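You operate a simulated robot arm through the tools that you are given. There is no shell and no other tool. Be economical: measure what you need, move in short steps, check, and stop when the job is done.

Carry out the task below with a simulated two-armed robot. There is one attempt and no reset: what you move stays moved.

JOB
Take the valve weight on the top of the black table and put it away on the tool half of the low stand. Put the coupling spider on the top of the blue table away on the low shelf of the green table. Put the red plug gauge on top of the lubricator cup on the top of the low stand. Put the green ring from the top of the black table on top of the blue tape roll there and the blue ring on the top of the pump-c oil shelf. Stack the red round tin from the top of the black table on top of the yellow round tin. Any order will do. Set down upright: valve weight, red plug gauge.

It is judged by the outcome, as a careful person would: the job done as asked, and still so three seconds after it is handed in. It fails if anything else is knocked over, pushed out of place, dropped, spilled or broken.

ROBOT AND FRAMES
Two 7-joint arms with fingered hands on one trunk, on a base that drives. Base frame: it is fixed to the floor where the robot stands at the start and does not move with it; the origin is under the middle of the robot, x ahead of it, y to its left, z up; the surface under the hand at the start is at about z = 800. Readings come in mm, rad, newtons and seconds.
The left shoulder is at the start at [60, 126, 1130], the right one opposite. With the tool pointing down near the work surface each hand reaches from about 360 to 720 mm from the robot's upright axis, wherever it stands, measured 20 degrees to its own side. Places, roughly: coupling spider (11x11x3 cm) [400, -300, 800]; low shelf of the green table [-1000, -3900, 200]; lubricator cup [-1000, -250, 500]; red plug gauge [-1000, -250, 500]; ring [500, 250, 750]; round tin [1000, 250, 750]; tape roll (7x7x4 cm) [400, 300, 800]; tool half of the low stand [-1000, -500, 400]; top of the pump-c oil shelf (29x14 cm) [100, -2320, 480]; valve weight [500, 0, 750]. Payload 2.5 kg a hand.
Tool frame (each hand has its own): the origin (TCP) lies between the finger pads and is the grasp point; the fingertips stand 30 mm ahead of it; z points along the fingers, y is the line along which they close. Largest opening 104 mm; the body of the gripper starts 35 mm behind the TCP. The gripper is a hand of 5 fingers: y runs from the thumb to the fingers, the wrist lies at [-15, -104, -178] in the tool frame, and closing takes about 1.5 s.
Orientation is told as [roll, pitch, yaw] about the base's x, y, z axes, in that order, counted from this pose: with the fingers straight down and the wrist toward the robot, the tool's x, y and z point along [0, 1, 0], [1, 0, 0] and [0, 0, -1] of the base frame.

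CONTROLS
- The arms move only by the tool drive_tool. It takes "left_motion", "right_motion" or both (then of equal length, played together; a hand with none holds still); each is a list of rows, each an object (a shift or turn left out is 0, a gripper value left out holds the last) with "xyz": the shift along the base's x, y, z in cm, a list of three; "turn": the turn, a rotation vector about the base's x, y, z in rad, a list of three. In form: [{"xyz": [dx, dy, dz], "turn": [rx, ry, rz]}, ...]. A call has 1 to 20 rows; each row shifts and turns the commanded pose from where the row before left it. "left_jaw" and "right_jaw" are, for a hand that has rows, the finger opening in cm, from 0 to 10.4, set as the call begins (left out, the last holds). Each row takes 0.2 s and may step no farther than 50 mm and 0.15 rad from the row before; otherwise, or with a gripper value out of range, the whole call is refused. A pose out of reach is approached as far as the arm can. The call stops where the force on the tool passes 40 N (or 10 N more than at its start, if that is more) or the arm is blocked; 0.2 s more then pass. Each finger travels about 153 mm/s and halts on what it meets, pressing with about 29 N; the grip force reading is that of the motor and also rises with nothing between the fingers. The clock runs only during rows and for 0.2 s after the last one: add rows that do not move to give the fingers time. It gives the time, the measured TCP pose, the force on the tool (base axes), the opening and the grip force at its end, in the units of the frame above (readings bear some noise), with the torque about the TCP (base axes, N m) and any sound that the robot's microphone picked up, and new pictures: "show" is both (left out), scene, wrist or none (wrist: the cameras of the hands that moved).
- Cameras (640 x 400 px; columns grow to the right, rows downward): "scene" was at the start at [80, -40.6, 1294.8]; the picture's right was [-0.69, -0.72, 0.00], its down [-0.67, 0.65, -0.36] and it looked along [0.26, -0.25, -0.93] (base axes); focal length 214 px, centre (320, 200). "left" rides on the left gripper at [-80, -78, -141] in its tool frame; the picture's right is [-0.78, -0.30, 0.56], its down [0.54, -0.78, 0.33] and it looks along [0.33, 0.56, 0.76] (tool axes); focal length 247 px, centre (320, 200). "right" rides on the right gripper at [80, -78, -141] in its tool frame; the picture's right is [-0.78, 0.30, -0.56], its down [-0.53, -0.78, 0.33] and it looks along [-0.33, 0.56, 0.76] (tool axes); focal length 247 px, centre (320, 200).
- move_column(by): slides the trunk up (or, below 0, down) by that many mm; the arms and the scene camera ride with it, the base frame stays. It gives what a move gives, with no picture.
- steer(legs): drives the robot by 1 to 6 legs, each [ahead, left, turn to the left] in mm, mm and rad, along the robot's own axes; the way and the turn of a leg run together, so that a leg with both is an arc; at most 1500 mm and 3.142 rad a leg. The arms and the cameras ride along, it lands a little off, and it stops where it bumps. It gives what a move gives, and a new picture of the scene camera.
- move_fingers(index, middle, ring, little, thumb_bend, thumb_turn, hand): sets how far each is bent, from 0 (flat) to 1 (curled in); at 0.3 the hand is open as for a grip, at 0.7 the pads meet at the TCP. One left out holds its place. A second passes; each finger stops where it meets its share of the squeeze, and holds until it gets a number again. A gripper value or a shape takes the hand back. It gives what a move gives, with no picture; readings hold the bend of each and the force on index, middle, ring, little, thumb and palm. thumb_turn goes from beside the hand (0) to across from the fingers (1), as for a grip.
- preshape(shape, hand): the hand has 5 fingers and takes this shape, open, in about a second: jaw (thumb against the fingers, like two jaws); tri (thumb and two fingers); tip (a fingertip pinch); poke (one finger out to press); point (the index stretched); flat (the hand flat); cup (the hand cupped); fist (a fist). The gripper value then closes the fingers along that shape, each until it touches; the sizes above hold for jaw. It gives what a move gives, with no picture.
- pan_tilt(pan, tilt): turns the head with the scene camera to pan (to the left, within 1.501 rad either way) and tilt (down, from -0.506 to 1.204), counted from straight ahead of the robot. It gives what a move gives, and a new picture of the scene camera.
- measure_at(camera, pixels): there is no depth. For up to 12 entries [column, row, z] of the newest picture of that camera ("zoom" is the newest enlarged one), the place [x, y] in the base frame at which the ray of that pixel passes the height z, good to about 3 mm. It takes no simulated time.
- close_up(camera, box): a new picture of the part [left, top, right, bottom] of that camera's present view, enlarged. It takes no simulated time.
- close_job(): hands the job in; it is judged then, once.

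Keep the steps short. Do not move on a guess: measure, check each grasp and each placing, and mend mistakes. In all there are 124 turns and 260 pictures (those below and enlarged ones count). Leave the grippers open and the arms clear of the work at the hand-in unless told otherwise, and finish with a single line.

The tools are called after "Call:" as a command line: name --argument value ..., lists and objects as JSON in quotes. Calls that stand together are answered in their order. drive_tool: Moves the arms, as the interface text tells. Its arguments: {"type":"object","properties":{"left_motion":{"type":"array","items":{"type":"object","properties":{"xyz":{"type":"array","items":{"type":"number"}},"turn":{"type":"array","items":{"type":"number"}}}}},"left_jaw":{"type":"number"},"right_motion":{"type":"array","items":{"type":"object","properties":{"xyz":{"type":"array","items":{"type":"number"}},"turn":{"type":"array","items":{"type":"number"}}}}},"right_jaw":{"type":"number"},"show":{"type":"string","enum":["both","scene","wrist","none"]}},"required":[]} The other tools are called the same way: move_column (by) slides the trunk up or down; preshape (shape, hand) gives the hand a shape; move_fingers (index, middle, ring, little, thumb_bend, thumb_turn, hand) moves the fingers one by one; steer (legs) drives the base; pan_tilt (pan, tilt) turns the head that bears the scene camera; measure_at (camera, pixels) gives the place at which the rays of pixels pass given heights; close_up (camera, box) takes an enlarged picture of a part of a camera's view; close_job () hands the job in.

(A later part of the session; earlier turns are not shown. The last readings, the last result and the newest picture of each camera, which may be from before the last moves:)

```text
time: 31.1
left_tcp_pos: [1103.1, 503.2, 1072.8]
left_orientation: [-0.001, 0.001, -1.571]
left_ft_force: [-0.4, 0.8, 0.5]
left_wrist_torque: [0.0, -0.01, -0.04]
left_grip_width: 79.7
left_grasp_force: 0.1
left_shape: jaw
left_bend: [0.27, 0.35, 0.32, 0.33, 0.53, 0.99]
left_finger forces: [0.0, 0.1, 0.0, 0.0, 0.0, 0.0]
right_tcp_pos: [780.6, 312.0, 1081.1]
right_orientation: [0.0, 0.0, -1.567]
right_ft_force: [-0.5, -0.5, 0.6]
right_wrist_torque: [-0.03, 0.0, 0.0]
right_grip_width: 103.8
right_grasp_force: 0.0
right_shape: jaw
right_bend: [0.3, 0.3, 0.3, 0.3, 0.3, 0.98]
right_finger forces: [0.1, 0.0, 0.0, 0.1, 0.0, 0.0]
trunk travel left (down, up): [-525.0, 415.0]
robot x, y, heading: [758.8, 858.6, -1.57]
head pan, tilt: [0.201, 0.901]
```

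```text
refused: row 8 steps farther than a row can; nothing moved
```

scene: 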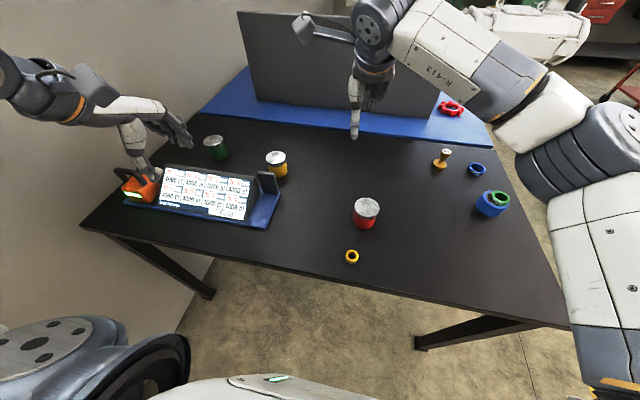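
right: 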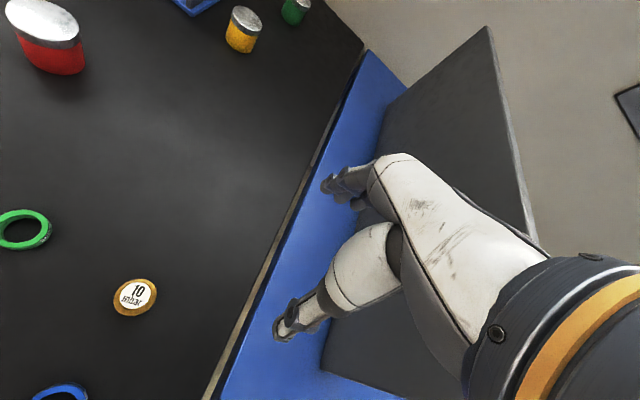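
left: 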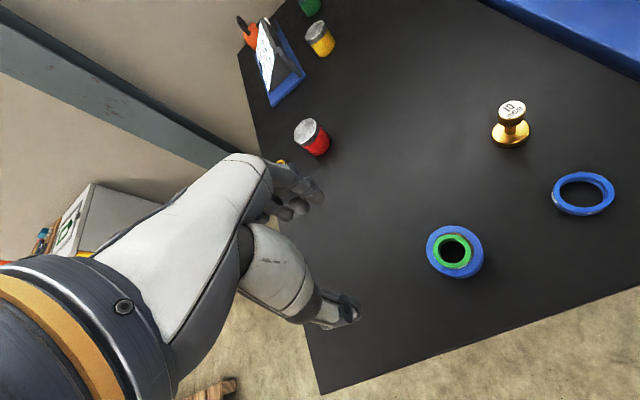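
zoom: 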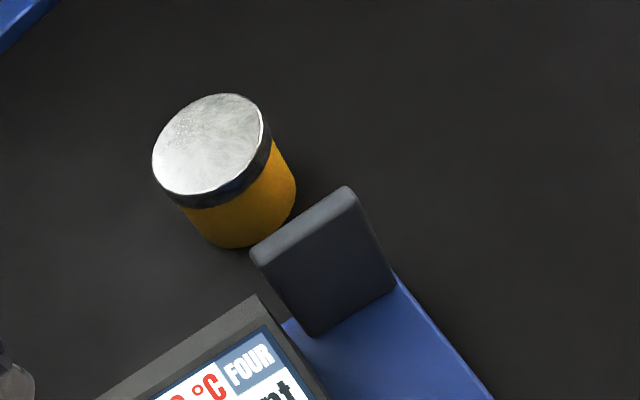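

Call:
drive_tool --left_motion '[{"xyz": [-4, -1, 0]}, {"xyz": [-4, -1, 0]}, {"xyz": [-4, -1, 0]}, {"xyz": [-4.7, -1, 0]}, {"xyz": [-4.7, -1, 0]}, {"xyz": [-4.7, -1, 0]}, {"xyz": [-4.7, -1, 0]}, {"xyz": [-4.5, -2, 0]}, {"xyz": [-3.3, -2, 0]}, {}]' --right_motion '[{"xyz": [-4.8, 0, 0]}, {"xyz": [-4.8, 0, 0]}, {"xyz": [-4.8, 0, 0]}, {"xyz": [-4.8, 0, 0]}, {"xyz": [-4.8, 0, 0]}, {"xyz": [-4.8, 0, 0]}, {}, {}, {}, {}]' --left_jaw 10 --show "both"

```text
time: 33.4
left_tcp_pos: [803.6, 427.9, 1069.5]
left_orientation: [-0.001, 0.0, -1.568]
left_ft_force: [-0.3, 0.7, 0.4]
left_wrist_torque: [-0.04, 0.01, -0.01]
left_grip_width: 100.3
left_grasp_force: 0.0
left_shape: jaw
left_bend: [0.31, 0.31, 0.3, 0.3, 0.31, 0.98]
left_finger forces: [0.1, 0.0, 0.1, 0.0, 0.1, 0.0]
left hand out of reach, approached as far as the arm can: row 7, 8, 9
right_tcp_pos: [492.8, 312.8, 1080.5]
right_orientation: [0.002, 0.001, -1.569]
right_ft_force: [-0.3, -1.3, -0.9]
right_wrist_torque: [-0.02, 0.03, 0.02]
right_grip_width: 103.9
right_grasp_force: 0.0
right_shape: jaw
right_bend: [0.3, 0.3, 0.3, 0.3, 0.3, 0.98]
right_finger forces: [0.1, 0.0, 0.0, 0.0, 0.0, 0.0]
trunk travel left (down, up): [-525.0, 415.0]
robot x, y, heading: [755.0, 858.7, -1.566]
head pan, tilt: [0.201, 0.901]
```

scene: 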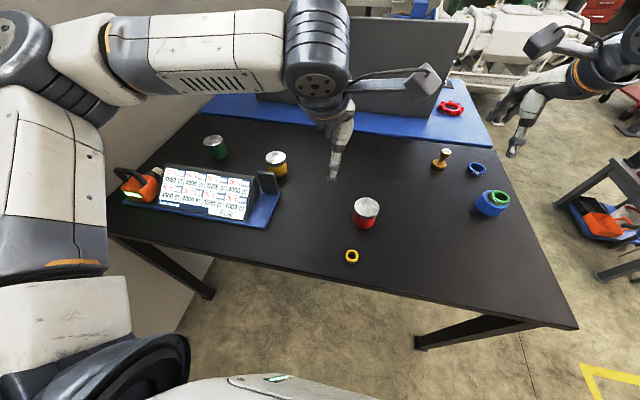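
right: 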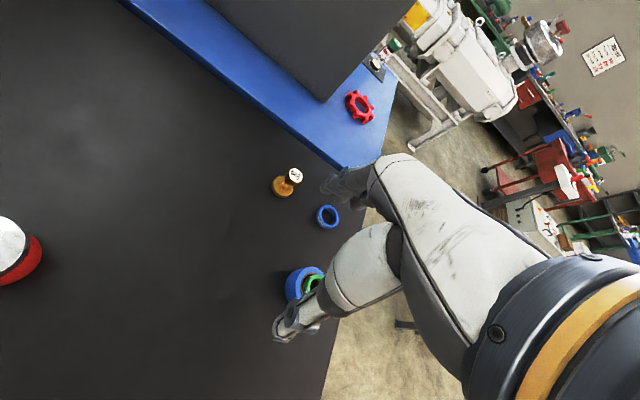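
left: 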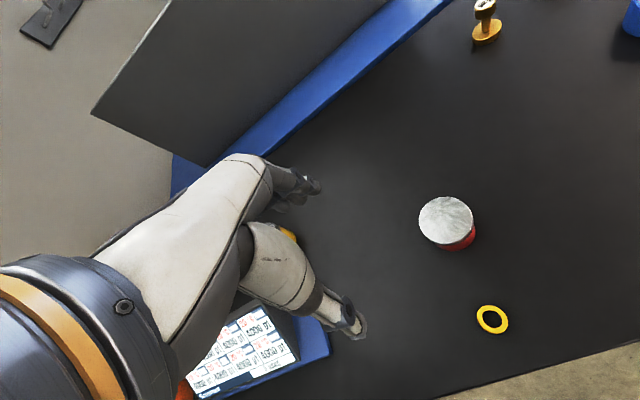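

The left arm can't cross further. I measure the red tin here, then shift the base to the robot's right by 90 mm.

Call:
measure_at --camera "left" --pixels '[[446, 222, 862], [446, 222, 855], [419, 222, 862], [474, 222, 862], [446, 196, 862], [446, 248, 862]]'

Call:
steer --legs '[[0, -90, 0]]'

```text
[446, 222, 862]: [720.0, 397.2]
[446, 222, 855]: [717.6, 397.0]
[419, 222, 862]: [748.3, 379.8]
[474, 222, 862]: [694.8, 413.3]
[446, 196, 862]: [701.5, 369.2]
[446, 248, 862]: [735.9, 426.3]
```

```text
time: 34.5
left_tcp_pos: [714.5, 427.8, 1069.5]
left_orientation: [-0.002, 0.0, -1.569]
left_ft_force: [0.0, -0.7, -0.5]
left_wrist_torque: [0.01, -0.05, -0.01]
left_grip_width: 100.2
left_grasp_force: 0.0
left_shape: jaw
left_bend: [0.31, 0.31, 0.3, 0.3, 0.31, 0.98]
left_finger forces: [0.0, 0.1, 0.1, 0.0, 0.0, 0.0]
right_tcp_pos: [403.5, 312.3, 1081.5]
right_orientation: [0.003, 0.001, -1.566]
right_ft_force: [-0.8, 0.1, -0.9]
right_wrist_torque: [-0.01, -0.06, -0.01]
right_grip_width: 103.8
right_grasp_force: 0.1
right_shape: jaw
right_bend: [0.3, 0.3, 0.3, 0.3, 0.3, 0.98]
right_finger forces: [0.0, 0.0, 0.1, 0.0, 0.0, 0.1]
trunk travel left (down, up): [-525.0, 415.0]
robot x, y, heading: [665.5, 858.4, -1.567]
head pan, tilt: [0.201, 0.901]
```

scene: 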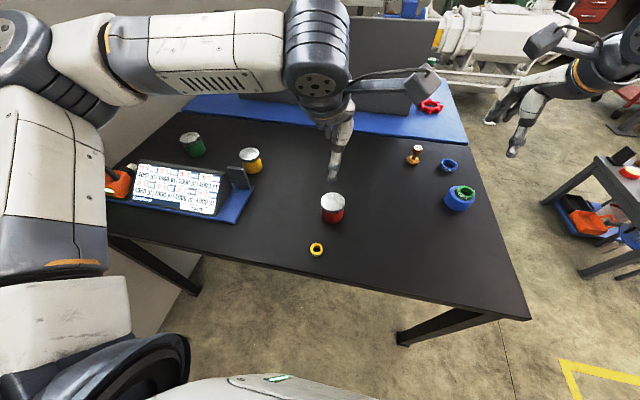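

Hand is at its limit there; I shift base 70 mm more to the right, then re-center the hand over the tin (718, 396) at z ≈ 950.

Call:
steer --legs '[[0, -70, 0]]'

Call:
drive_tool --left_motion '[{"xyz": [4, 0, 0]}, {"xyz": [3, -1, 0]}, {"xyz": [0, -2, 0]}, {}]' --show "none"

```text
time: 35.5
left_tcp_pos: [644.6, 426.9, 1068.6]
left_orientation: [-0.001, 0.001, -1.571]
left_ft_force: [0.0, 0.0, -0.1]
left_wrist_torque: [0.02, -0.01, -0.04]
left_grip_width: 100.1
left_grasp_force: 0.2
left_shape: jaw
left_bend: [0.31, 0.31, 0.3, 0.3, 0.31, 0.98]
left_finger forces: [0.0, 0.0, 0.1, 0.0, 0.0, 0.1]
right_tcp_pos: [332.8, 311.9, 1080.1]
right_orientation: [0.002, 0.0, -1.568]
right_ft_force: [-0.3, -0.5, 0.8]
right_wrist_torque: [0.04, -0.04, 0.0]
right_grip_width: 103.6
right_grasp_force: 0.1
right_shape: jaw
right_bend: [0.3, 0.3, 0.3, 0.3, 0.3, 0.98]
right_finger forces: [0.0, 0.1, 0.0, 0.0, 0.0, 0.1]
trunk travel left (down, up): [-525.0, 415.0]
robot x, y, heading: [601.0, 862.3, -1.57]
head pan, tilt: [0.201, 0.901]
```

scene: 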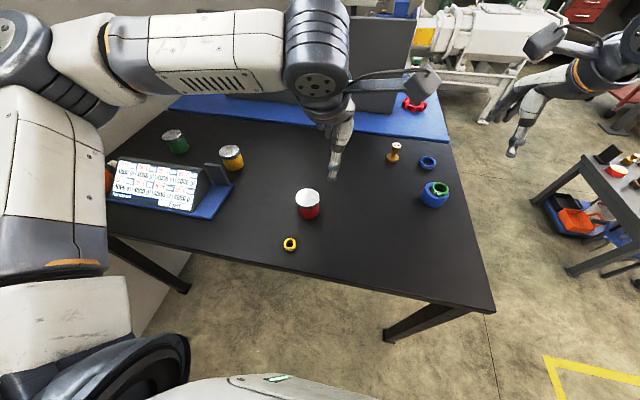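

```text
time: 36.5
left_tcp_pos: [715.5, 398.1, 1069.5]
left_orientation: [-0.001, 0.001, -1.569]
left_ft_force: [-0.6, 0.4, 0.4]
left_wrist_torque: [0.01, 0.02, 0.0]
left_grip_width: 100.1
left_grasp_force: 0.1
left_shape: jaw
left_bend: [0.31, 0.31, 0.3, 0.3, 0.31, 0.98]
left_finger forces: [0.1, 0.1, 0.1, 0.0, 0.0, 0.0]
right_tcp_pos: [334.0, 312.8, 1082.3]
right_orientation: [0.001, 0.0, -1.567]
right_ft_force: [0.3, 0.8, -0.2]
right_wrist_torque: [0.02, 0.0, 0.05]
right_grip_width: 103.5
right_grasp_force: 0.1
right_shape: jaw
right_bend: [0.3, 0.3, 0.3, 0.3, 0.3, 0.98]
right_finger forces: [0.0, 0.1, 0.0, 0.0, 0.0, 0.0]
trunk travel left (down, up): [-525.0, 415.0]
robot x, y, heading: [599.0, 861.0, -1.569]
head pan, tilt: [0.201, 0.901]
```

Now I lower to z ≈ 915 and look with the left camera.

Call:
drive_tool --left_motion '[{"xyz": [0, 0, -4]}, {"xyz": [0, 0, -4]}, {"xyz": [0, 0, -4]}, {"xyz": [0.2, 0, -3]}, {}]' --show "wrist"

```text
time: 37.7
left_tcp_pos: [717.1, 398.4, 920.2]
left_orientation: [-0.001, 0.001, -1.57]
left_ft_force: [0.5, 0.4, -0.1]
left_wrist_torque: [0.0, -0.02, -0.02]
left_grip_width: 100.0
left_grasp_force: 0.1
left_shape: jaw
left_bend: [0.31, 0.31, 0.3, 0.3, 0.31, 0.98]
left_finger forces: [0.0, 0.0, 0.0, 0.1, 0.0, 0.0]
right_tcp_pos: [333.8, 312.0, 1080.7]
right_orientation: [0.001, -0.001, -1.566]
right_ft_force: [-1.0, -0.7, -0.1]
right_wrist_torque: [-0.02, -0.04, 0.02]
right_grip_width: 103.6
right_grasp_force: 0.0
right_shape: jaw
right_bend: [0.3, 0.3, 0.3, 0.3, 0.3, 0.98]
right_finger forces: [0.0, 0.1, 0.0, 0.0, 0.1, 0.0]
trunk travel left (down, up): [-525.0, 415.0]
robot x, y, heading: [598.0, 862.7, -1.569]
head pan, tilt: [0.201, 0.901]
```

left: 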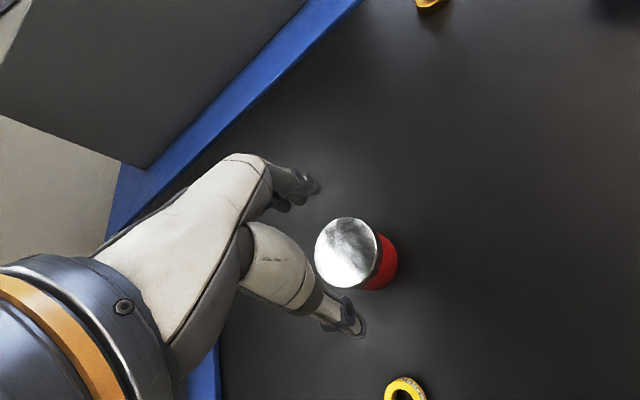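

Call:
measure_at --camera "left" --pixels '[[347, 252, 862], [315, 252, 862], [378, 252, 862], [347, 218, 862], [347, 287, 862], [376, 262, 815]]'

```text
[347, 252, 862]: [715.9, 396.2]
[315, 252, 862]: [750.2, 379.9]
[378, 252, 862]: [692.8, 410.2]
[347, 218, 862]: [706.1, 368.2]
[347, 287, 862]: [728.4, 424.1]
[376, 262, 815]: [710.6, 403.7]
```

Aligned with the tin's center (718, 396). I lower to z ≈ 848 and then close.

Call:
drive_tool --left_motion '[{"xyz": [0, -0.2, -3]}, {"xyz": [0, 0, -2.2]}, {"xyz": [0, 0, -2]}, {}]' --show "none"

Call:
drive_tool --left_motion '[{}, {}, {}, {}, {}, {}, {}]' --left_jaw 5 --show "wrist"

```text
time: 38.7
left_tcp_pos: [727.4, 399.1, 857.6]
left_orientation: [-0.004, 0.0, -1.569]
left_ft_force: [-0.8, -0.3, 0.1]
left_wrist_torque: [0.02, -0.02, 0.02]
left_grip_width: 100.4
left_grasp_force: 0.0
left_shape: jaw
left_bend: [0.31, 0.31, 0.3, 0.3, 0.31, 0.98]
left_finger forces: [0.0, 0.0, 0.0, 0.0, 0.1, 0.1]
left hand out of reach, approached as far as the arm can: row 3
right_tcp_pos: [334.0, 312.5, 1080.8]
right_orientation: [-0.001, 0.001, -1.568]
right_ft_force: [0.8, -0.2, -0.1]
right_wrist_torque: [0.0, 0.02, -0.02]
right_grip_width: 103.6
right_grasp_force: 0.1
right_shape: jaw
right_bend: [0.3, 0.3, 0.3, 0.3, 0.3, 0.98]
right_finger forces: [0.0, 0.0, 0.0, 0.0, 0.0, 0.0]
trunk travel left (down, up): [-525.0, 415.0]
robot x, y, heading: [596.9, 863.5, -1.566]
head pan, tilt: [0.201, 0.901]
```

```text
time: 40.3
left_tcp_pos: [727.4, 399.2, 857.2]
left_orientation: [-0.001, 0.0, -1.569]
left_ft_force: [0.4, 1.2, -1.3]
left_wrist_torque: [-0.04, -0.03, 0.0]
left_grip_width: 51.6
left_grasp_force: 29.3
left_shape: jaw
left_bend: [0.74, 0.47, 0.48, 0.45, 0.7, 1.0]
left_finger forces: [16.2, 7.8, 0.1, 0.0, 23.6, 0.0]
right_tcp_pos: [334.1, 310.8, 1081.9]
right_orientation: [-0.002, 0.0, -1.567]
right_ft_force: [-0.1, 0.0, 0.1]
right_wrist_torque: [0.01, 0.01, 0.04]
right_grip_width: 103.9
right_grasp_force: 0.1
right_shape: jaw
right_bend: [0.3, 0.3, 0.3, 0.3, 0.3, 0.98]
right_finger forces: [0.1, 0.1, 0.0, 0.1, 0.1, 0.1]
trunk travel left (down, up): [-525.0, 415.0]
robot x, y, heading: [598.6, 854.4, -1.565]
head pan, tilt: [0.201, 0.901]
```

left: 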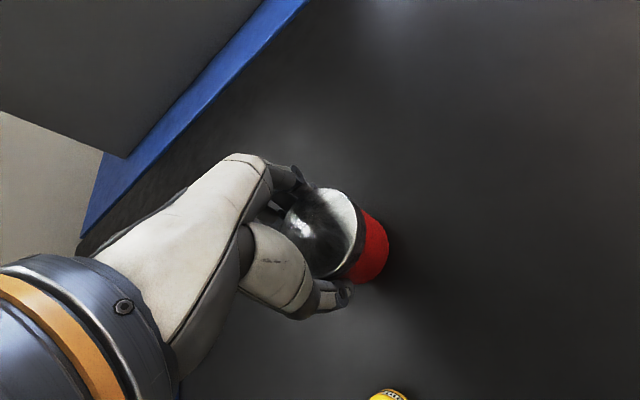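

The arm ran out of reach (too near the body) so the grip is off-center. I open, rise, back the base off 80 mm and redo.

Call:
drive_tool --left_motion '[{}, {}, {}, {}, {"xyz": [0, 0, 1]}, {"xyz": [0, 0, 3]}, {"xyz": [0, 0, 4]}, {}]' --left_jaw 10 --show "wrist"

Call:
steer --legs '[[-90, 0, 0]]'

```text
time: 42.1
left_tcp_pos: [728.9, 399.1, 937.9]
left_orientation: [-0.003, -0.002, -1.57]
left_ft_force: [0.7, 0.4, 0.4]
left_wrist_torque: [0.0, -0.02, -0.03]
left_grip_width: 99.9
left_grasp_force: 0.1
left_shape: jaw
left_bend: [0.31, 0.31, 0.3, 0.31, 0.31, 0.98]
left_finger forces: [0.1, 0.0, 0.0, 0.0, 0.1, 0.1]
right_tcp_pos: [333.7, 311.6, 1081.3]
right_orientation: [0.001, 0.001, -1.567]
right_ft_force: [0.1, 0.1, -0.9]
right_wrist_torque: [-0.01, 0.02, -0.01]
right_grip_width: 103.8
right_grasp_force: 0.1
right_shape: jaw
right_bend: [0.3, 0.3, 0.3, 0.3, 0.3, 0.98]
right_finger forces: [0.0, 0.0, 0.0, 0.1, 0.0, 0.1]
trunk travel left (down, up): [-525.0, 415.0]
robot x, y, heading: [597.3, 858.0, -1.561]
head pan, tilt: [0.201, 0.901]
```

left: 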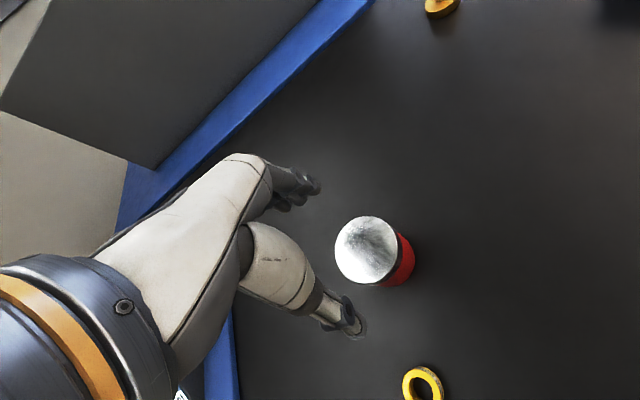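

```text
time: 43.2
left_tcp_pos: [728.3, 490.3, 938.1]
left_orientation: [-0.001, 0.0, -1.57]
left_ft_force: [1.0, 0.8, 0.6]
left_wrist_torque: [-0.04, -0.01, 0.0]
left_grip_width: 99.6
left_grasp_force: 0.0
left_shape: jaw
left_bend: [0.31, 0.31, 0.3, 0.31, 0.31, 0.98]
left_finger forces: [0.0, 0.1, 0.0, 0.0, 0.1, 0.0]
right_tcp_pos: [335.3, 401.8, 1080.8]
right_orientation: [0.001, -0.001, -1.567]
right_ft_force: [0.6, -0.9, 0.5]
right_wrist_torque: [-0.02, -0.01, 0.01]
right_grip_width: 103.8
right_grasp_force: 0.1
right_shape: jaw
right_bend: [0.3, 0.3, 0.3, 0.3, 0.3, 0.98]
right_finger forces: [0.0, 0.0, 0.0, 0.1, 0.0, 0.0]
trunk travel left (down, up): [-525.0, 415.0]
robot x, y, heading: [595.2, 949.1, -1.57]
head pan, tilt: [0.201, 0.901]
```

scene: 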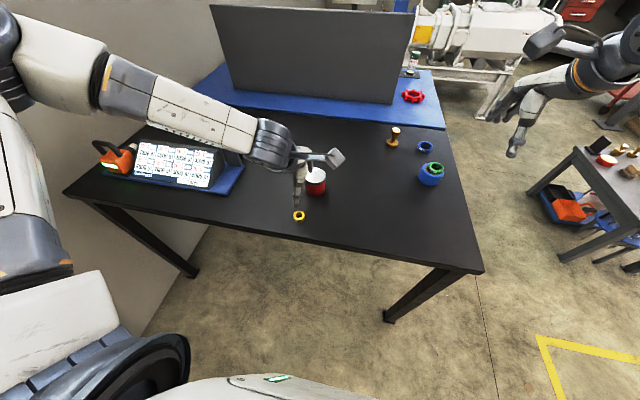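

I move the hand forward over the tin again, keeping height.

Call:
drive_tool --left_motion '[{"xyz": [-0.4, -4.5, 0]}, {"xyz": [-0.4, -4.7, 0]}, {}]' --show "wrist"

Call:
close_up --camera "left" --box '[240, 170, 480, 320]'

```text
time: 44.0
left_tcp_pos: [722.7, 403.1, 939.2]
left_orientation: [-0.004, 0.0, -1.571]
left_ft_force: [1.3, 0.5, 0.4]
left_wrist_torque: [0.04, -0.01, -0.05]
left_grip_width: 100.0
left_grasp_force: 0.0
left_shape: jaw
left_bend: [0.31, 0.31, 0.3, 0.31, 0.31, 0.98]
left_finger forces: [0.0, 0.1, 0.1, 0.1, 0.0, 0.0]
left hand out of reach, approached as far as the arm can: row 2
right_tcp_pos: [334.4, 401.8, 1080.8]
right_orientation: [0.001, -0.001, -1.566]
right_ft_force: [0.8, -1.1, 0.3]
right_wrist_torque: [-0.01, -0.01, 0.0]
right_grip_width: 103.8
right_grasp_force: 0.1
right_shape: jaw
right_bend: [0.3, 0.3, 0.3, 0.3, 0.3, 0.98]
right_finger forces: [0.1, 0.1, 0.0, 0.0, 0.1, 0.0]
trunk travel left (down, up): [-525.0, 415.0]
robot x, y, heading: [597.1, 945.3, -1.568]
head pan, tilt: [0.201, 0.901]
```

left: 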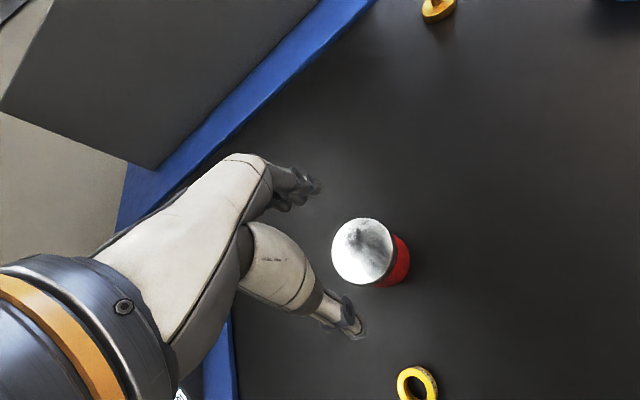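

```text
2.67 times, centred on (360, 245) of left
```

zoom: 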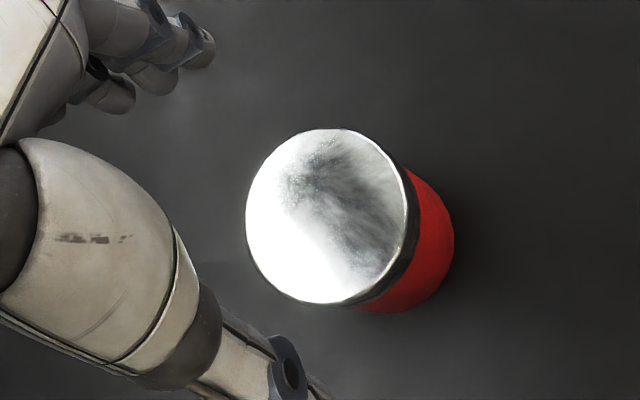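

Out-of-reach here is odd; the arm posture probably got twisted by crossing. I raise and return the hand to its original home posture relative to the body.

Call:
drive_tool --left_motion '[{"xyz": [0, 0, 4.5]}, {"xyz": [0, 0, 4.5]}, {"xyz": [0, 0, 4.5]}, {"xyz": [3.5, 3, 0]}, {"xyz": [3.5, 3, 0]}, {"xyz": [3.5, 3, 0]}, {"xyz": [3.5, 3, 0]}, {"xyz": [3.5, 3, 0]}, {"xyz": [3.5, 1.5, 0]}, {"xyz": [3, 0, 0]}, {}]' --show "scene"

```text
time: 46.4
left_tcp_pos: [963.7, 566.1, 1074.0]
left_orientation: [-0.002, 0.0, -1.57]
left_ft_force: [0.2, 0.3, 0.3]
left_wrist_torque: [-0.01, -0.02, -0.01]
left_grip_width: 99.8
left_grasp_force: 0.1
left_shape: jaw
left_bend: [0.31, 0.31, 0.3, 0.3, 0.31, 0.98]
left_finger forces: [0.1, 0.0, 0.1, 0.0, 0.0, 0.0]
right_tcp_pos: [333.4, 401.6, 1081.3]
right_orientation: [-0.001, 0.0, -1.566]
right_ft_force: [0.5, 0.4, -0.7]
right_wrist_torque: [-0.01, -0.02, 0.0]
right_grip_width: 103.8
right_grasp_force: 0.0
right_shape: jaw
right_bend: [0.3, 0.3, 0.3, 0.3, 0.3, 0.98]
right_finger forces: [0.1, 0.0, 0.0, 0.0, 0.0, 0.1]
trunk travel left (down, up): [-525.0, 415.0]
robot x, y, heading: [596.7, 950.2, -1.569]
head pan, tilt: [0.201, 0.901]
```

scene: 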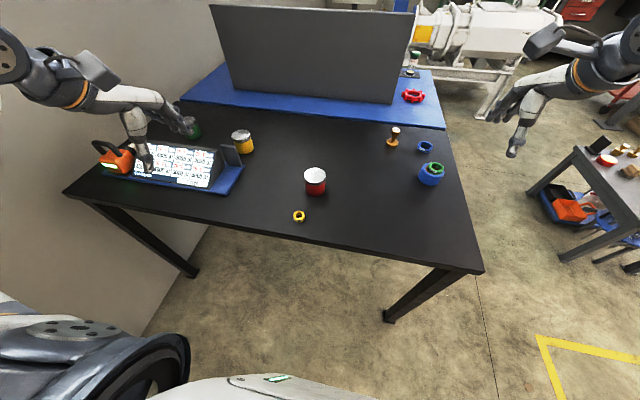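

Posture recovered. I shift the base 110 mm right and 45 mm ahead, then bring the hand over the tin.

Call:
steer --legs '[[45, -110, 0]]'

Call:
drive_tool --left_motion '[{"xyz": [-3.4, -3.2, 0]}, {"xyz": [-3.4, -3.2, 0]}, {"xyz": [-3.4, -3.2, 0]}, {"xyz": [-3.4, -2.9, 0]}, {"xyz": [0, 0, -4.5]}, {"xyz": [0, 0, -4.5]}, {"xyz": [0, 0, -4]}, {}]' --left_jaw 10 --show "wrist"

```text
time: 47.6
left_tcp_pos: [852.1, 519.8, 1074.3]
left_orientation: [-0.003, 0.001, -1.571]
left_ft_force: [-0.5, -0.1, 0.2]
left_wrist_torque: [-0.03, -0.01, 0.01]
left_grip_width: 99.9
left_grasp_force: 0.0
left_shape: jaw
left_bend: [0.31, 0.31, 0.3, 0.3, 0.31, 0.98]
left_finger forces: [0.0, 0.1, 0.0, 0.0, 0.0, 0.0]
right_tcp_pos: [223.0, 356.9, 1081.3]
right_orientation: [0.0, 0.001, -1.569]
right_ft_force: [0.5, -0.6, -0.2]
right_wrist_torque: [0.01, -0.02, -0.04]
right_grip_width: 103.7
right_grasp_force: 0.1
right_shape: jaw
right_bend: [0.3, 0.3, 0.3, 0.3, 0.3, 0.98]
right_finger forces: [0.1, 0.0, 0.0, 0.1, 0.0, 0.1]
trunk travel left (down, up): [-525.0, 415.0]
robot x, y, heading: [487.7, 905.0, -1.57]
head pan, tilt: [0.201, 0.901]
```

scene: 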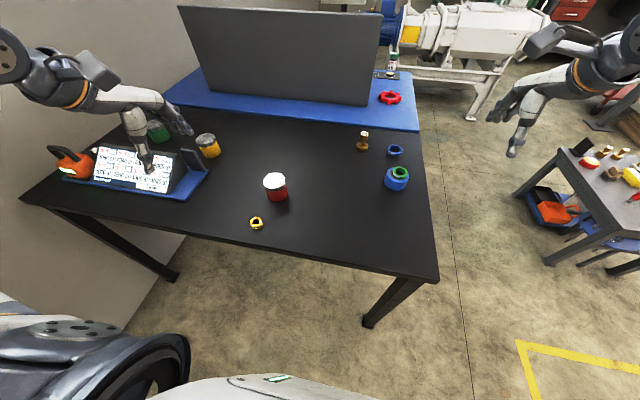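

```text
time: 49.4
left_tcp_pos: [716.6, 395.2, 944.0]
left_orientation: [-0.003, 0.001, -1.571]
left_ft_force: [0.2, 0.4, -0.5]
left_wrist_torque: [0.0, 0.0, -0.01]
left_grip_width: 99.8
left_grasp_force: 0.1
left_shape: jaw
left_bend: [0.31, 0.31, 0.3, 0.3, 0.31, 0.98]
left_finger forces: [0.0, 0.1, 0.1, 0.1, 0.1, 0.1]
right_tcp_pos: [223.2, 357.3, 1082.2]
right_orientation: [0.001, 0.0, -1.569]
right_ft_force: [0.1, 0.9, 0.2]
right_wrist_torque: [-0.05, -0.01, 0.02]
right_grip_width: 103.7
right_grasp_force: 0.1
right_shape: jaw
right_bend: [0.3, 0.3, 0.3, 0.3, 0.3, 0.98]
right_finger forces: [0.0, 0.0, 0.1, 0.0, 0.1, 0.1]
trunk travel left (down, up): [-525.0, 415.0]
robot x, y, heading: [488.3, 906.0, -1.564]
head pan, tilt: [0.201, 0.901]
```

left: 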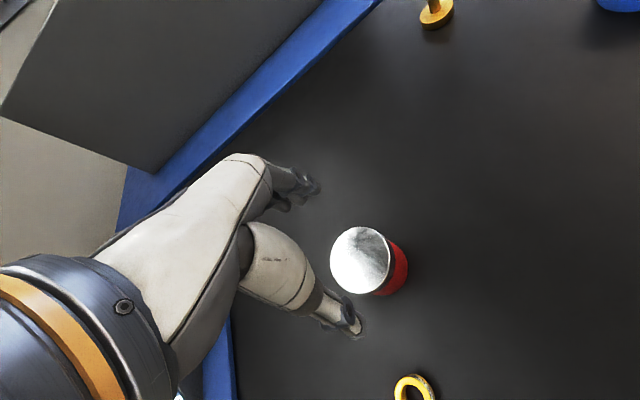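

Call:
measure_at --camera "left" --pixels '[[361, 261, 862], [331, 261, 862], [392, 261, 862], [361, 227, 862], [361, 296, 862]]'

```text
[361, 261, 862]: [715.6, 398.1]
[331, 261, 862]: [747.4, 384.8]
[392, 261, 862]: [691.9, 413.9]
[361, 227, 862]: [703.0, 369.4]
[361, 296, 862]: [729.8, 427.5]
```

Tin center ≈ (717, 399). I correct by +4 mm in y, lower to z ≈ 848 and close.

Call:
drive_tool --left_motion '[{"xyz": [0.1, 0.4, -3]}, {"xyz": [0, 0, -3]}, {"xyz": [0, 0, -2]}, {"xyz": [0, 0, -1.6]}, {}]' --left_jaw 10 --show "wrist"

```text
time: 50.6
left_tcp_pos: [717.5, 399.6, 847.4]
left_orientation: [-0.004, 0.0, -1.57]
left_ft_force: [0.7, 0.2, -0.7]
left_wrist_torque: [-0.02, 0.02, 0.01]
left_grip_width: 100.1
left_grasp_force: 0.0
left_shape: jaw
left_bend: [0.31, 0.31, 0.3, 0.3, 0.31, 0.98]
left_finger forces: [0.2, 0.1, 0.0, 0.0, 0.0, 0.0]
right_tcp_pos: [223.2, 356.9, 1081.4]
right_orientation: [-0.001, 0.0, -1.567]
right_ft_force: [0.0, -0.9, 0.3]
right_wrist_torque: [-0.03, -0.03, 0.03]
right_grip_width: 103.6
right_grasp_force: 0.0
right_shape: jaw
right_bend: [0.3, 0.3, 0.3, 0.3, 0.3, 0.98]
right_finger forces: [0.1, 0.0, 0.0, 0.0, 0.1, 0.0]
trunk travel left (down, up): [-525.0, 415.0]
robot x, y, heading: [489.8, 903.5, -1.573]
head pan, tilt: [0.201, 0.901]
```

left: 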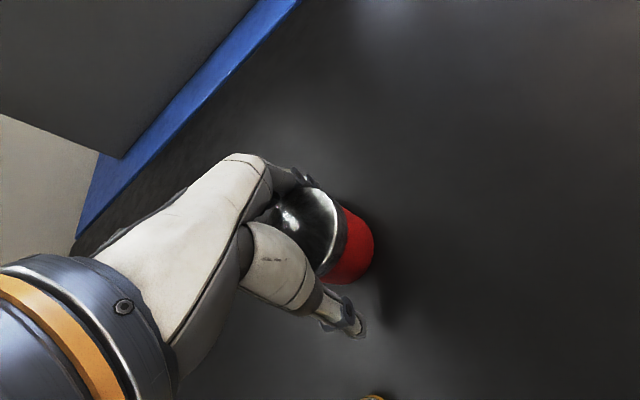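

Call:
drive_tool --left_motion '[{}, {}, {}, {}, {}, {}, {}]' --left_jaw 5 --show "wrist"

```text
time: 52.2
left_tcp_pos: [717.4, 399.6, 848.2]
left_orientation: [-0.001, -0.001, -1.571]
left_ft_force: [-0.5, 0.2, -0.4]
left_wrist_torque: [-0.03, -0.01, 0.0]
left_grip_width: 54.4
left_grasp_force: 28.8
left_shape: jaw
left_bend: [0.74, 0.43, 0.46, 0.43, 0.69, 1.0]
left_finger forces: [15.9, 9.0, 0.0, 0.1, 25.2, 0.0]
right_tcp_pos: [223.9, 357.3, 1081.2]
right_orientation: [0.001, 0.001, -1.567]
right_ft_force: [0.7, -1.2, 0.0]
right_wrist_torque: [-0.01, -0.03, -0.02]
right_grip_width: 103.6
right_grasp_force: 0.1
right_shape: jaw
right_bend: [0.3, 0.3, 0.3, 0.3, 0.3, 0.98]
right_finger forces: [0.0, 0.0, 0.0, 0.0, 0.0, 0.0]
trunk travel left (down, up): [-525.0, 415.0]
robot x, y, heading: [489.7, 906.1, -1.567]
head pan, tilt: [0.201, 0.901]
```

left: 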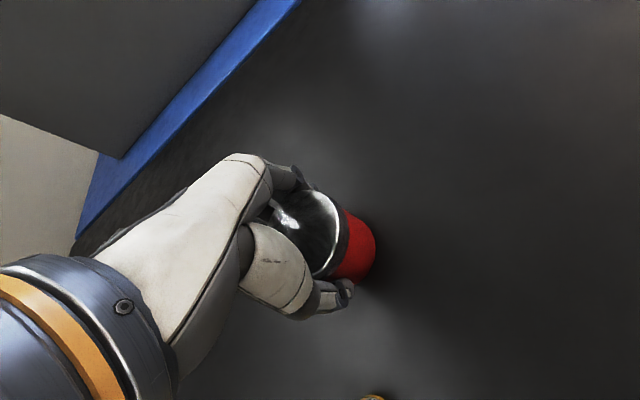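

Gripped by index, middle and thumb. I lift 16 cm and check.

Call:
drive_tool --left_motion '[{"xyz": [0, 0, 1]}, {"xyz": [0, 0, 3]}, {"xyz": [0, 0, 4]}, {"xyz": [0, 0, 4]}, {"xyz": [0, 0, 4]}, {}]' --show "both"

```text
time: 53.6
left_tcp_pos: [718.4, 399.5, 1008.1]
left_orientation: [-0.001, 0.001, -1.572]
left_ft_force: [-0.5, -0.4, -2.0]
left_wrist_torque: [0.0, -0.04, 0.05]
left_grip_width: 54.5
left_grasp_force: 28.7
left_shape: jaw
left_bend: [0.74, 0.43, 0.46, 0.43, 0.69, 1.0]
left_finger forces: [15.9, 9.0, 0.1, 0.0, 25.2, 0.1]
right_tcp_pos: [223.8, 357.8, 1081.1]
right_orientation: [-0.001, 0.0, -1.566]
right_ft_force: [0.3, -0.4, 0.0]
right_wrist_torque: [0.03, 0.02, 0.0]
right_grip_width: 103.8
right_grasp_force: 0.0
right_shape: jaw
right_bend: [0.3, 0.3, 0.3, 0.3, 0.3, 0.98]
right_finger forces: [0.1, 0.1, 0.0, 0.0, 0.1, 0.1]
trunk travel left (down, up): [-525.0, 415.0]
robot x, y, heading: [487.3, 908.5, -1.571]
head pan, tilt: [0.201, 0.901]
```

scene: 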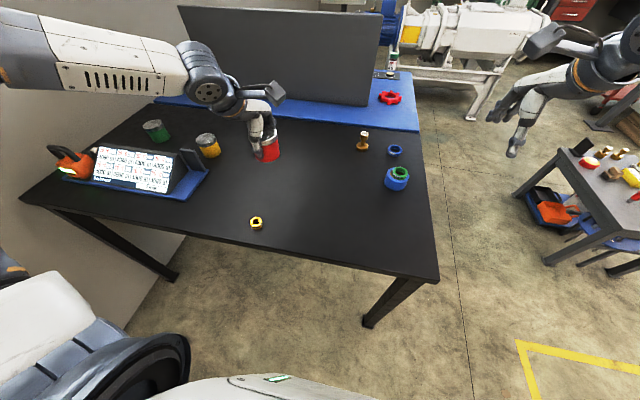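
left: 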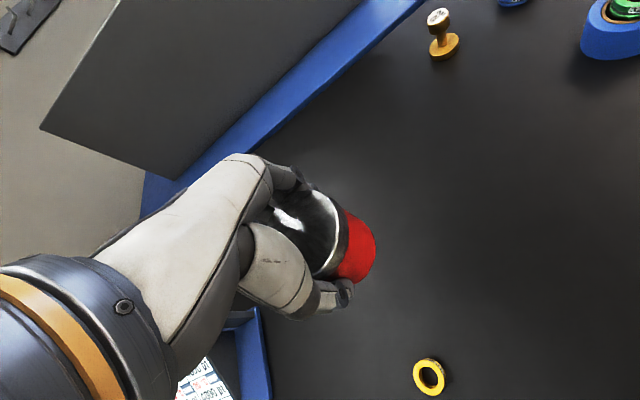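

Held. I drive the base 290 left and 45 ahead so the yellow tin is within reach.

Call:
steer --legs '[[0, 290, 0], [45, 0, 0]]'

Call:
close_up --camera "left" --box '[0, 0, 640, 400]'

```text
time: 56.1
left_tcp_pos: [1009.2, 354.5, 1007.5]
left_orientation: [-0.003, 0.003, -1.569]
left_ft_force: [0.6, 0.2, -0.9]
left_wrist_torque: [0.03, 0.01, -0.01]
left_grip_width: 53.9
left_grasp_force: 29.4
left_shape: jaw
left_bend: [0.74, 0.43, 0.46, 0.43, 0.69, 1.0]
left_finger forces: [15.9, 9.1, 0.0, 0.0, 25.1, 0.0]
right_tcp_pos: [515.0, 311.2, 1080.3]
right_orientation: [0.0, -0.002, -1.565]
right_ft_force: [-0.5, 0.0, -0.8]
right_wrist_torque: [-0.01, -0.03, 0.0]
right_grip_width: 103.9
right_grasp_force: 0.0
right_shape: jaw
right_bend: [0.3, 0.3, 0.3, 0.3, 0.3, 0.98]
right_finger forces: [0.0, 0.0, 0.0, 0.0, 0.1, 0.1]
trunk travel left (down, up): [-525.0, 415.0]
robot x, y, heading: [777.9, 862.4, -1.57]
head pan, tilt: [0.201, 0.901]
```

scene: 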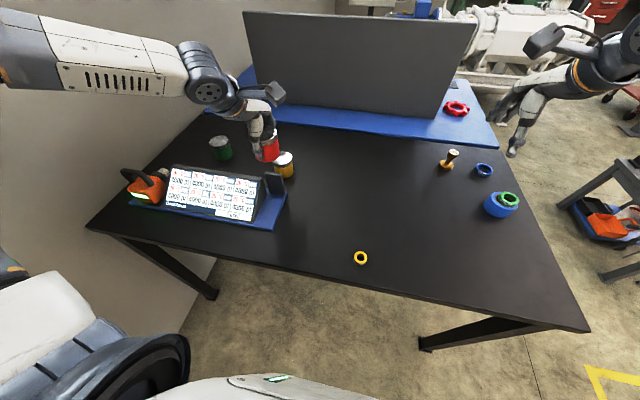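

```text
1.00 times, centred on (320, 200) of left (not enlarged: the box is as wide or as high as the picture)
```

zoom: 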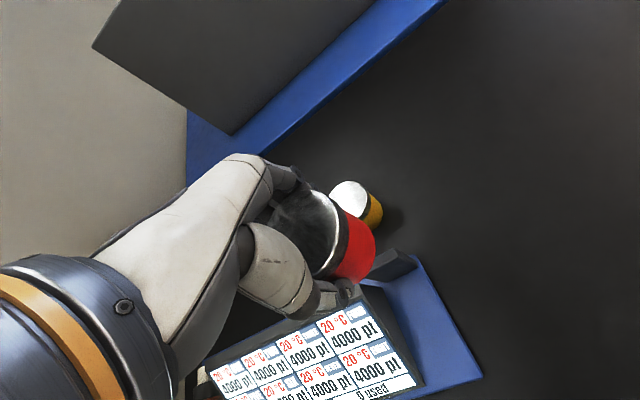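

Call:
close_up --camera "left" --box '[260, 150, 420, 250]'

Call:
close_up --camera "scene" --box '[210, 90, 370, 190]'

```text
4.00 times, centred on (340, 200) of left
```

zoom: 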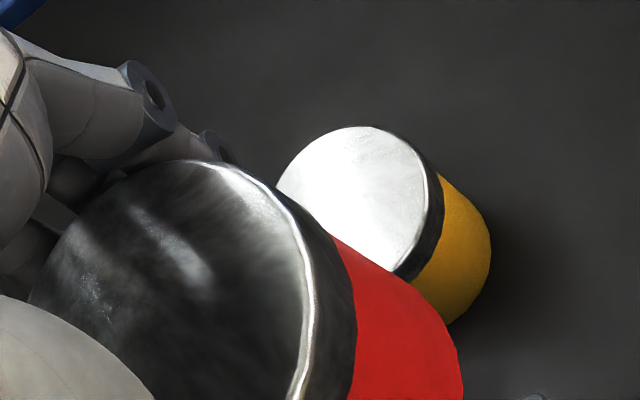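

```text
4.00 times, centred on (290, 140) of scene
```

zoom: 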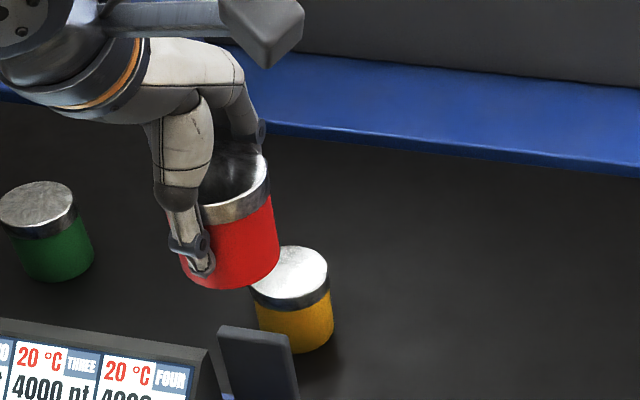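

Call:
measure_at --camera "zoom" --pixels '[[290, 275, 862], [252, 280, 862], [328, 272, 862], [290, 247, 862], [290, 304, 862], [296, 338, 800], [233, 283, 960], [233, 270, 960]]'

Call:
measure_at --camera "left" --pixels '[[349.2, 200, 862], [350, 181.8, 862], [358.5, 218.7, 862], [329.5, 197.5, 862], [310, 236, 1020], [352, 262, 960]]'

```text
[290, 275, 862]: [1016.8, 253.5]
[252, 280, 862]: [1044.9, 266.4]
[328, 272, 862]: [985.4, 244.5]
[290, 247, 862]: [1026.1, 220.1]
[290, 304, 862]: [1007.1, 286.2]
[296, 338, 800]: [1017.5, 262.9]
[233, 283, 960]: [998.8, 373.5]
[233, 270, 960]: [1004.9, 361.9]
```

```text
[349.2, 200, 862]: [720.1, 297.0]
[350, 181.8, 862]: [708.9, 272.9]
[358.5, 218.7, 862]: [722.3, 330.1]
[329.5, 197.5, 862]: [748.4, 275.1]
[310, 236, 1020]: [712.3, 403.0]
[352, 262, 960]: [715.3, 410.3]
```

Yellow top center ≈ (1016, 253). I move the red tin above it and lower to about 15 mm gap.

Call:
drive_tool --left_motion '[{"xyz": [0.3, -4, 0]}, {"xyz": [0.3, -4, 0]}, {"xyz": [0, -1.9, 0]}, {"xyz": [0, 0, -4]}, {"xyz": [0, 0, -4]}, {}]' --show "wrist"

Call:
close_up --camera "scene" --box '[210, 90, 370, 190]'

```text
time: 57.5
left_tcp_pos: [1015.1, 256.3, 926.6]
left_orientation: [-0.002, 0.001, -1.569]
left_ft_force: [-0.4, 0.1, -2.2]
left_wrist_torque: [-0.02, -0.03, 0.0]
left_grip_width: 54.3
left_grasp_force: 29.0
left_shape: jaw
left_bend: [0.74, 0.43, 0.46, 0.43, 0.69, 1.0]
left_finger forces: [15.9, 9.1, 0.0, 0.1, 25.2, 0.0]
right_tcp_pos: [515.6, 313.4, 1080.9]
right_orientation: [0.0, 0.0, -1.566]
right_ft_force: [0.4, -1.0, -0.4]
right_wrist_torque: [0.0, -0.01, -0.02]
right_grip_width: 103.7
right_grasp_force: 0.1
right_shape: jaw
right_bend: [0.3, 0.3, 0.3, 0.3, 0.3, 0.98]
right_finger forces: [0.1, 0.1, 0.0, 0.0, 0.0, 0.1]
trunk travel left (down, up): [-525.0, 415.0]
robot x, y, heading: [777.4, 860.1, -1.564]
head pan, tilt: [0.201, 0.901]
```

left: 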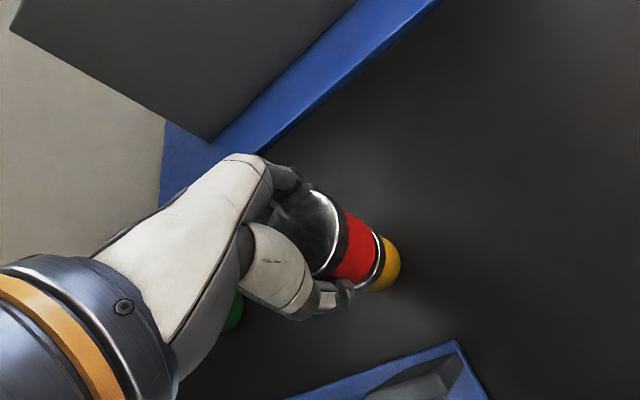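

```text
4.00 times, centred on (290, 140) of scene
```

zoom: 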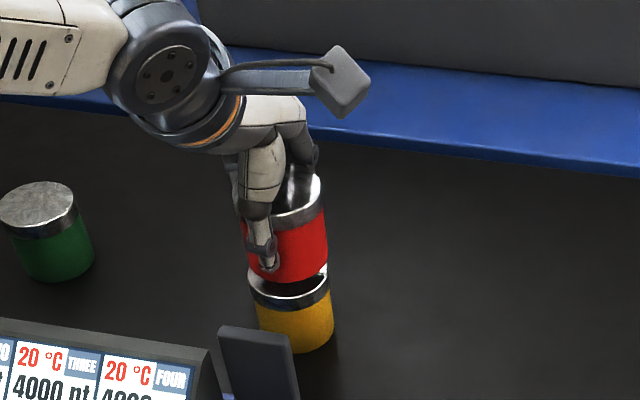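

Well aligned. I lower in small steps to contact.

Call:
drive_tool --left_motion '[{"xyz": [0, 0, -0.7]}, {"xyz": [0, 0, -0.3]}, {}, {"xyz": [0, 0, -0.2]}, {}]' --show "none"

Call:
close_up --camera "left" --box '[260, 170, 420, 300]'

```text
time: 58.7
left_tcp_pos: [1017.5, 257.1, 916.4]
left_orientation: [-0.001, 0.001, -1.569]
left_ft_force: [-0.2, -0.2, -0.9]
left_wrist_torque: [-0.02, 0.01, 0.04]
left_grip_width: 54.1
left_grasp_force: 29.2
left_shape: jaw
left_bend: [0.74, 0.43, 0.46, 0.43, 0.69, 1.0]
left_finger forces: [15.9, 9.1, 0.0, 0.0, 25.2, 0.0]
right_tcp_pos: [515.4, 312.7, 1082.3]
right_orientation: [0.0, 0.001, -1.565]
right_ft_force: [-0.1, -0.4, 1.2]
right_wrist_torque: [-0.01, -0.02, 0.02]
right_grip_width: 103.9
right_grasp_force: 0.0
right_shape: jaw
right_bend: [0.3, 0.3, 0.3, 0.3, 0.3, 0.98]
right_finger forces: [0.0, 0.0, 0.0, 0.0, 0.1, 0.0]
trunk travel left (down, up): [-525.0, 415.0]
robot x, y, heading: [780.3, 860.1, -1.569]
head pan, tilt: [0.201, 0.901]
```

```text
3.08 times, centred on (340, 235) of left
```

zoom: 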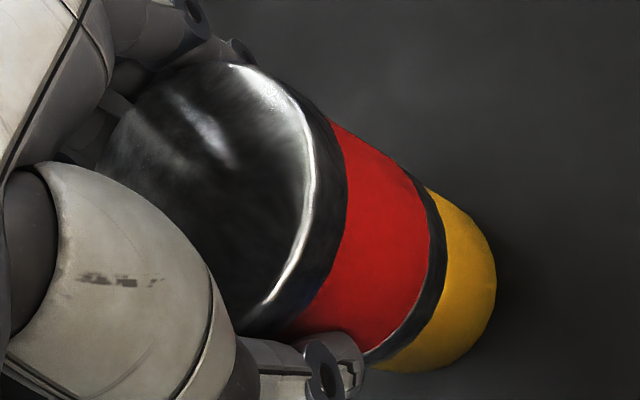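

Call:
drive_tool --left_motion '[{"xyz": [0, 0, -0.2]}, {}, {"xyz": [0, 0, -0.2]}, {}]' --show "none"

```text
time: 59.7
left_tcp_pos: [1015.6, 257.4, 913.0]
left_orientation: [-0.002, -0.001, -1.568]
left_ft_force: [-0.8, 0.4, -1.2]
left_wrist_torque: [-0.02, 0.02, 0.03]
left_grip_width: 54.2
left_grasp_force: 28.8
left_shape: jaw
left_bend: [0.74, 0.43, 0.46, 0.43, 0.69, 1.0]
left_finger forces: [15.9, 9.0, 0.0, 0.0, 25.1, 0.0]
right_tcp_pos: [514.8, 311.7, 1081.5]
right_orientation: [0.0, -0.001, -1.564]
right_ft_force: [-1.1, 0.8, 0.5]
right_wrist_torque: [0.04, -0.04, -0.01]
right_grip_width: 103.8
right_grasp_force: 0.1
right_shape: jaw
right_bend: [0.3, 0.3, 0.3, 0.3, 0.3, 0.98]
right_finger forces: [0.0, 0.0, 0.0, 0.0, 0.0, 0.0]
trunk travel left (down, up): [-525.0, 415.0]
robot x, y, heading: [781.8, 861.8, -1.566]
head pan, tilt: [0.201, 0.901]
```

Call:
drive_tool --left_motion '[{"xyz": [0, 0, -0.2]}, {}, {"xyz": [0, 0, -0.15]}, {}]' --show "none"

Call:
close_up --camera "left" --box '[260, 170, 420, 300]'

```text
time: 60.7
left_tcp_pos: [1017.5, 256.3, 911.7]
left_orientation: [-0.003, -0.005, -1.569]
left_ft_force: [0.4, -0.8, 7.9]
left_wrist_torque: [-0.06, -0.03, 0.01]
left_grip_width: 54.5
left_grasp_force: 28.7
left_shape: jaw
left_bend: [0.74, 0.43, 0.46, 0.43, 0.7, 1.0]
left_finger forces: [16.8, 10.2, 0.0, 0.1, 26.0, 0.1]
right_tcp_pos: [514.2, 312.2, 1082.0]
right_orientation: [-0.001, -0.002, -1.565]
right_ft_force: [-0.6, -0.2, -1.0]
right_wrist_torque: [0.0, -0.03, 0.0]
right_grip_width: 103.5
right_grasp_force: 0.1
right_shape: jaw
right_bend: [0.3, 0.3, 0.3, 0.3, 0.3, 0.98]
right_finger forces: [0.0, 0.0, 0.0, 0.1, 0.1, 0.1]
trunk travel left (down, up): [-525.0, 415.0]
robot x, y, heading: [776.2, 858.9, -1.566]
head pan, tilt: [0.201, 0.901]
```

```text
3.08 times, centred on (340, 235) of left
```

zoom: 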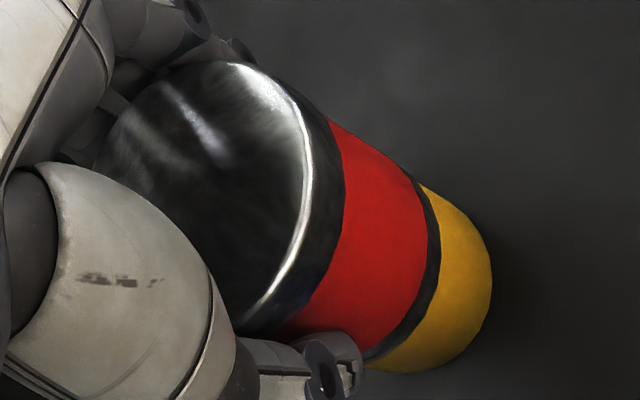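

Contact at 8 N. I release gently, then rise straight up.

Call:
drive_tool --left_motion '[{}, {}, {}]' --left_jaw 6.6 --show "none"

Call:
drive_tool --left_motion '[{}, {}, {}, {"xyz": [0, 0, 2]}, {"xyz": [0, 0, 4]}, {"xyz": [0, 0, 4]}, {"xyz": [0, 0, 4]}, {"xyz": [0, 2, 3]}, {"xyz": [0, 4, 0]}, {"xyz": [0, 4, 0]}, {}]' --left_jaw 10.3 --show "both"

```text
time: 61.5
left_tcp_pos: [1018.2, 258.1, 907.9]
left_orientation: [-0.002, 0.001, -1.568]
left_ft_force: [-0.4, 0.4, 0.6]
left_wrist_torque: [-0.02, 0.01, 0.02]
left_grip_width: 65.8
left_grasp_force: 0.1
left_shape: jaw
left_bend: [0.28, 0.39, 0.36, 0.36, 0.63, 1.0]
left_finger forces: [0.1, 0.0, 0.0, 0.1, 0.1, 0.0]
right_tcp_pos: [516.5, 311.7, 1082.0]
right_orientation: [-0.002, 0.001, -1.565]
right_ft_force: [-0.4, 0.3, 0.6]
right_wrist_torque: [0.03, 0.02, -0.03]
right_grip_width: 103.6
right_grasp_force: 0.1
right_shape: jaw
right_bend: [0.3, 0.3, 0.3, 0.3, 0.3, 0.98]
right_finger forces: [0.0, 0.1, 0.1, 0.0, 0.1, 0.1]
trunk travel left (down, up): [-525.0, 415.0]
robot x, y, heading: [778.6, 861.0, -1.57]
head pan, tilt: [0.201, 0.901]
```

```text
time: 63.9
left_tcp_pos: [1016.0, 356.8, 1078.2]
left_orientation: [-0.001, -0.001, -1.567]
left_ft_force: [-0.8, 0.5, 0.7]
left_wrist_torque: [0.04, 0.04, 0.02]
left_grip_width: 103.2
left_grasp_force: 0.2
left_shape: jaw
left_bend: [0.3, 0.3, 0.3, 0.3, 0.3, 0.98]
left_finger forces: [0.1, 0.0, 0.1, 0.0, 0.0, 0.0]
right_tcp_pos: [514.9, 311.5, 1080.8]
right_orientation: [0.0, 0.002, -1.566]
right_ft_force: [0.8, -0.3, -0.3]
right_wrist_torque: [-0.03, 0.01, -0.03]
right_grip_width: 103.6
right_grasp_force: 0.1
right_shape: jaw
right_bend: [0.3, 0.3, 0.3, 0.3, 0.3, 0.98]
right_finger forces: [0.0, 0.0, 0.0, 0.0, 0.0, 0.1]
trunk travel left (down, up): [-525.0, 415.0]
robot x, y, heading: [780.8, 862.1, -1.568]
head pan, tilt: [0.201, 0.901]
```

scene: 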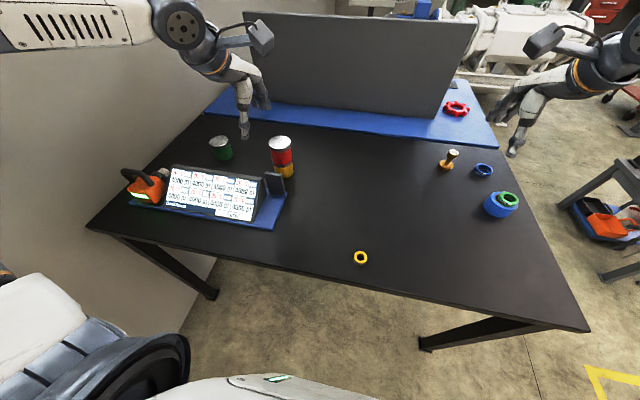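
left: 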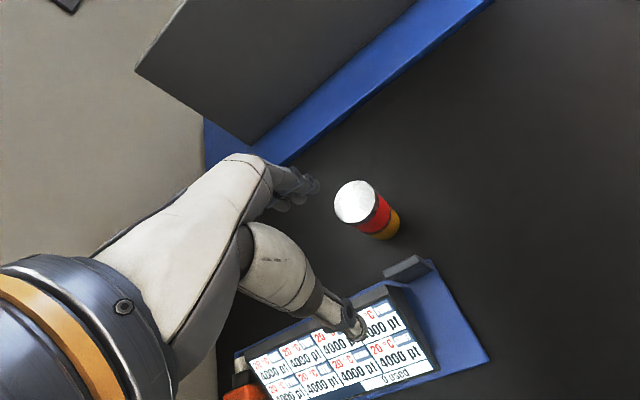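

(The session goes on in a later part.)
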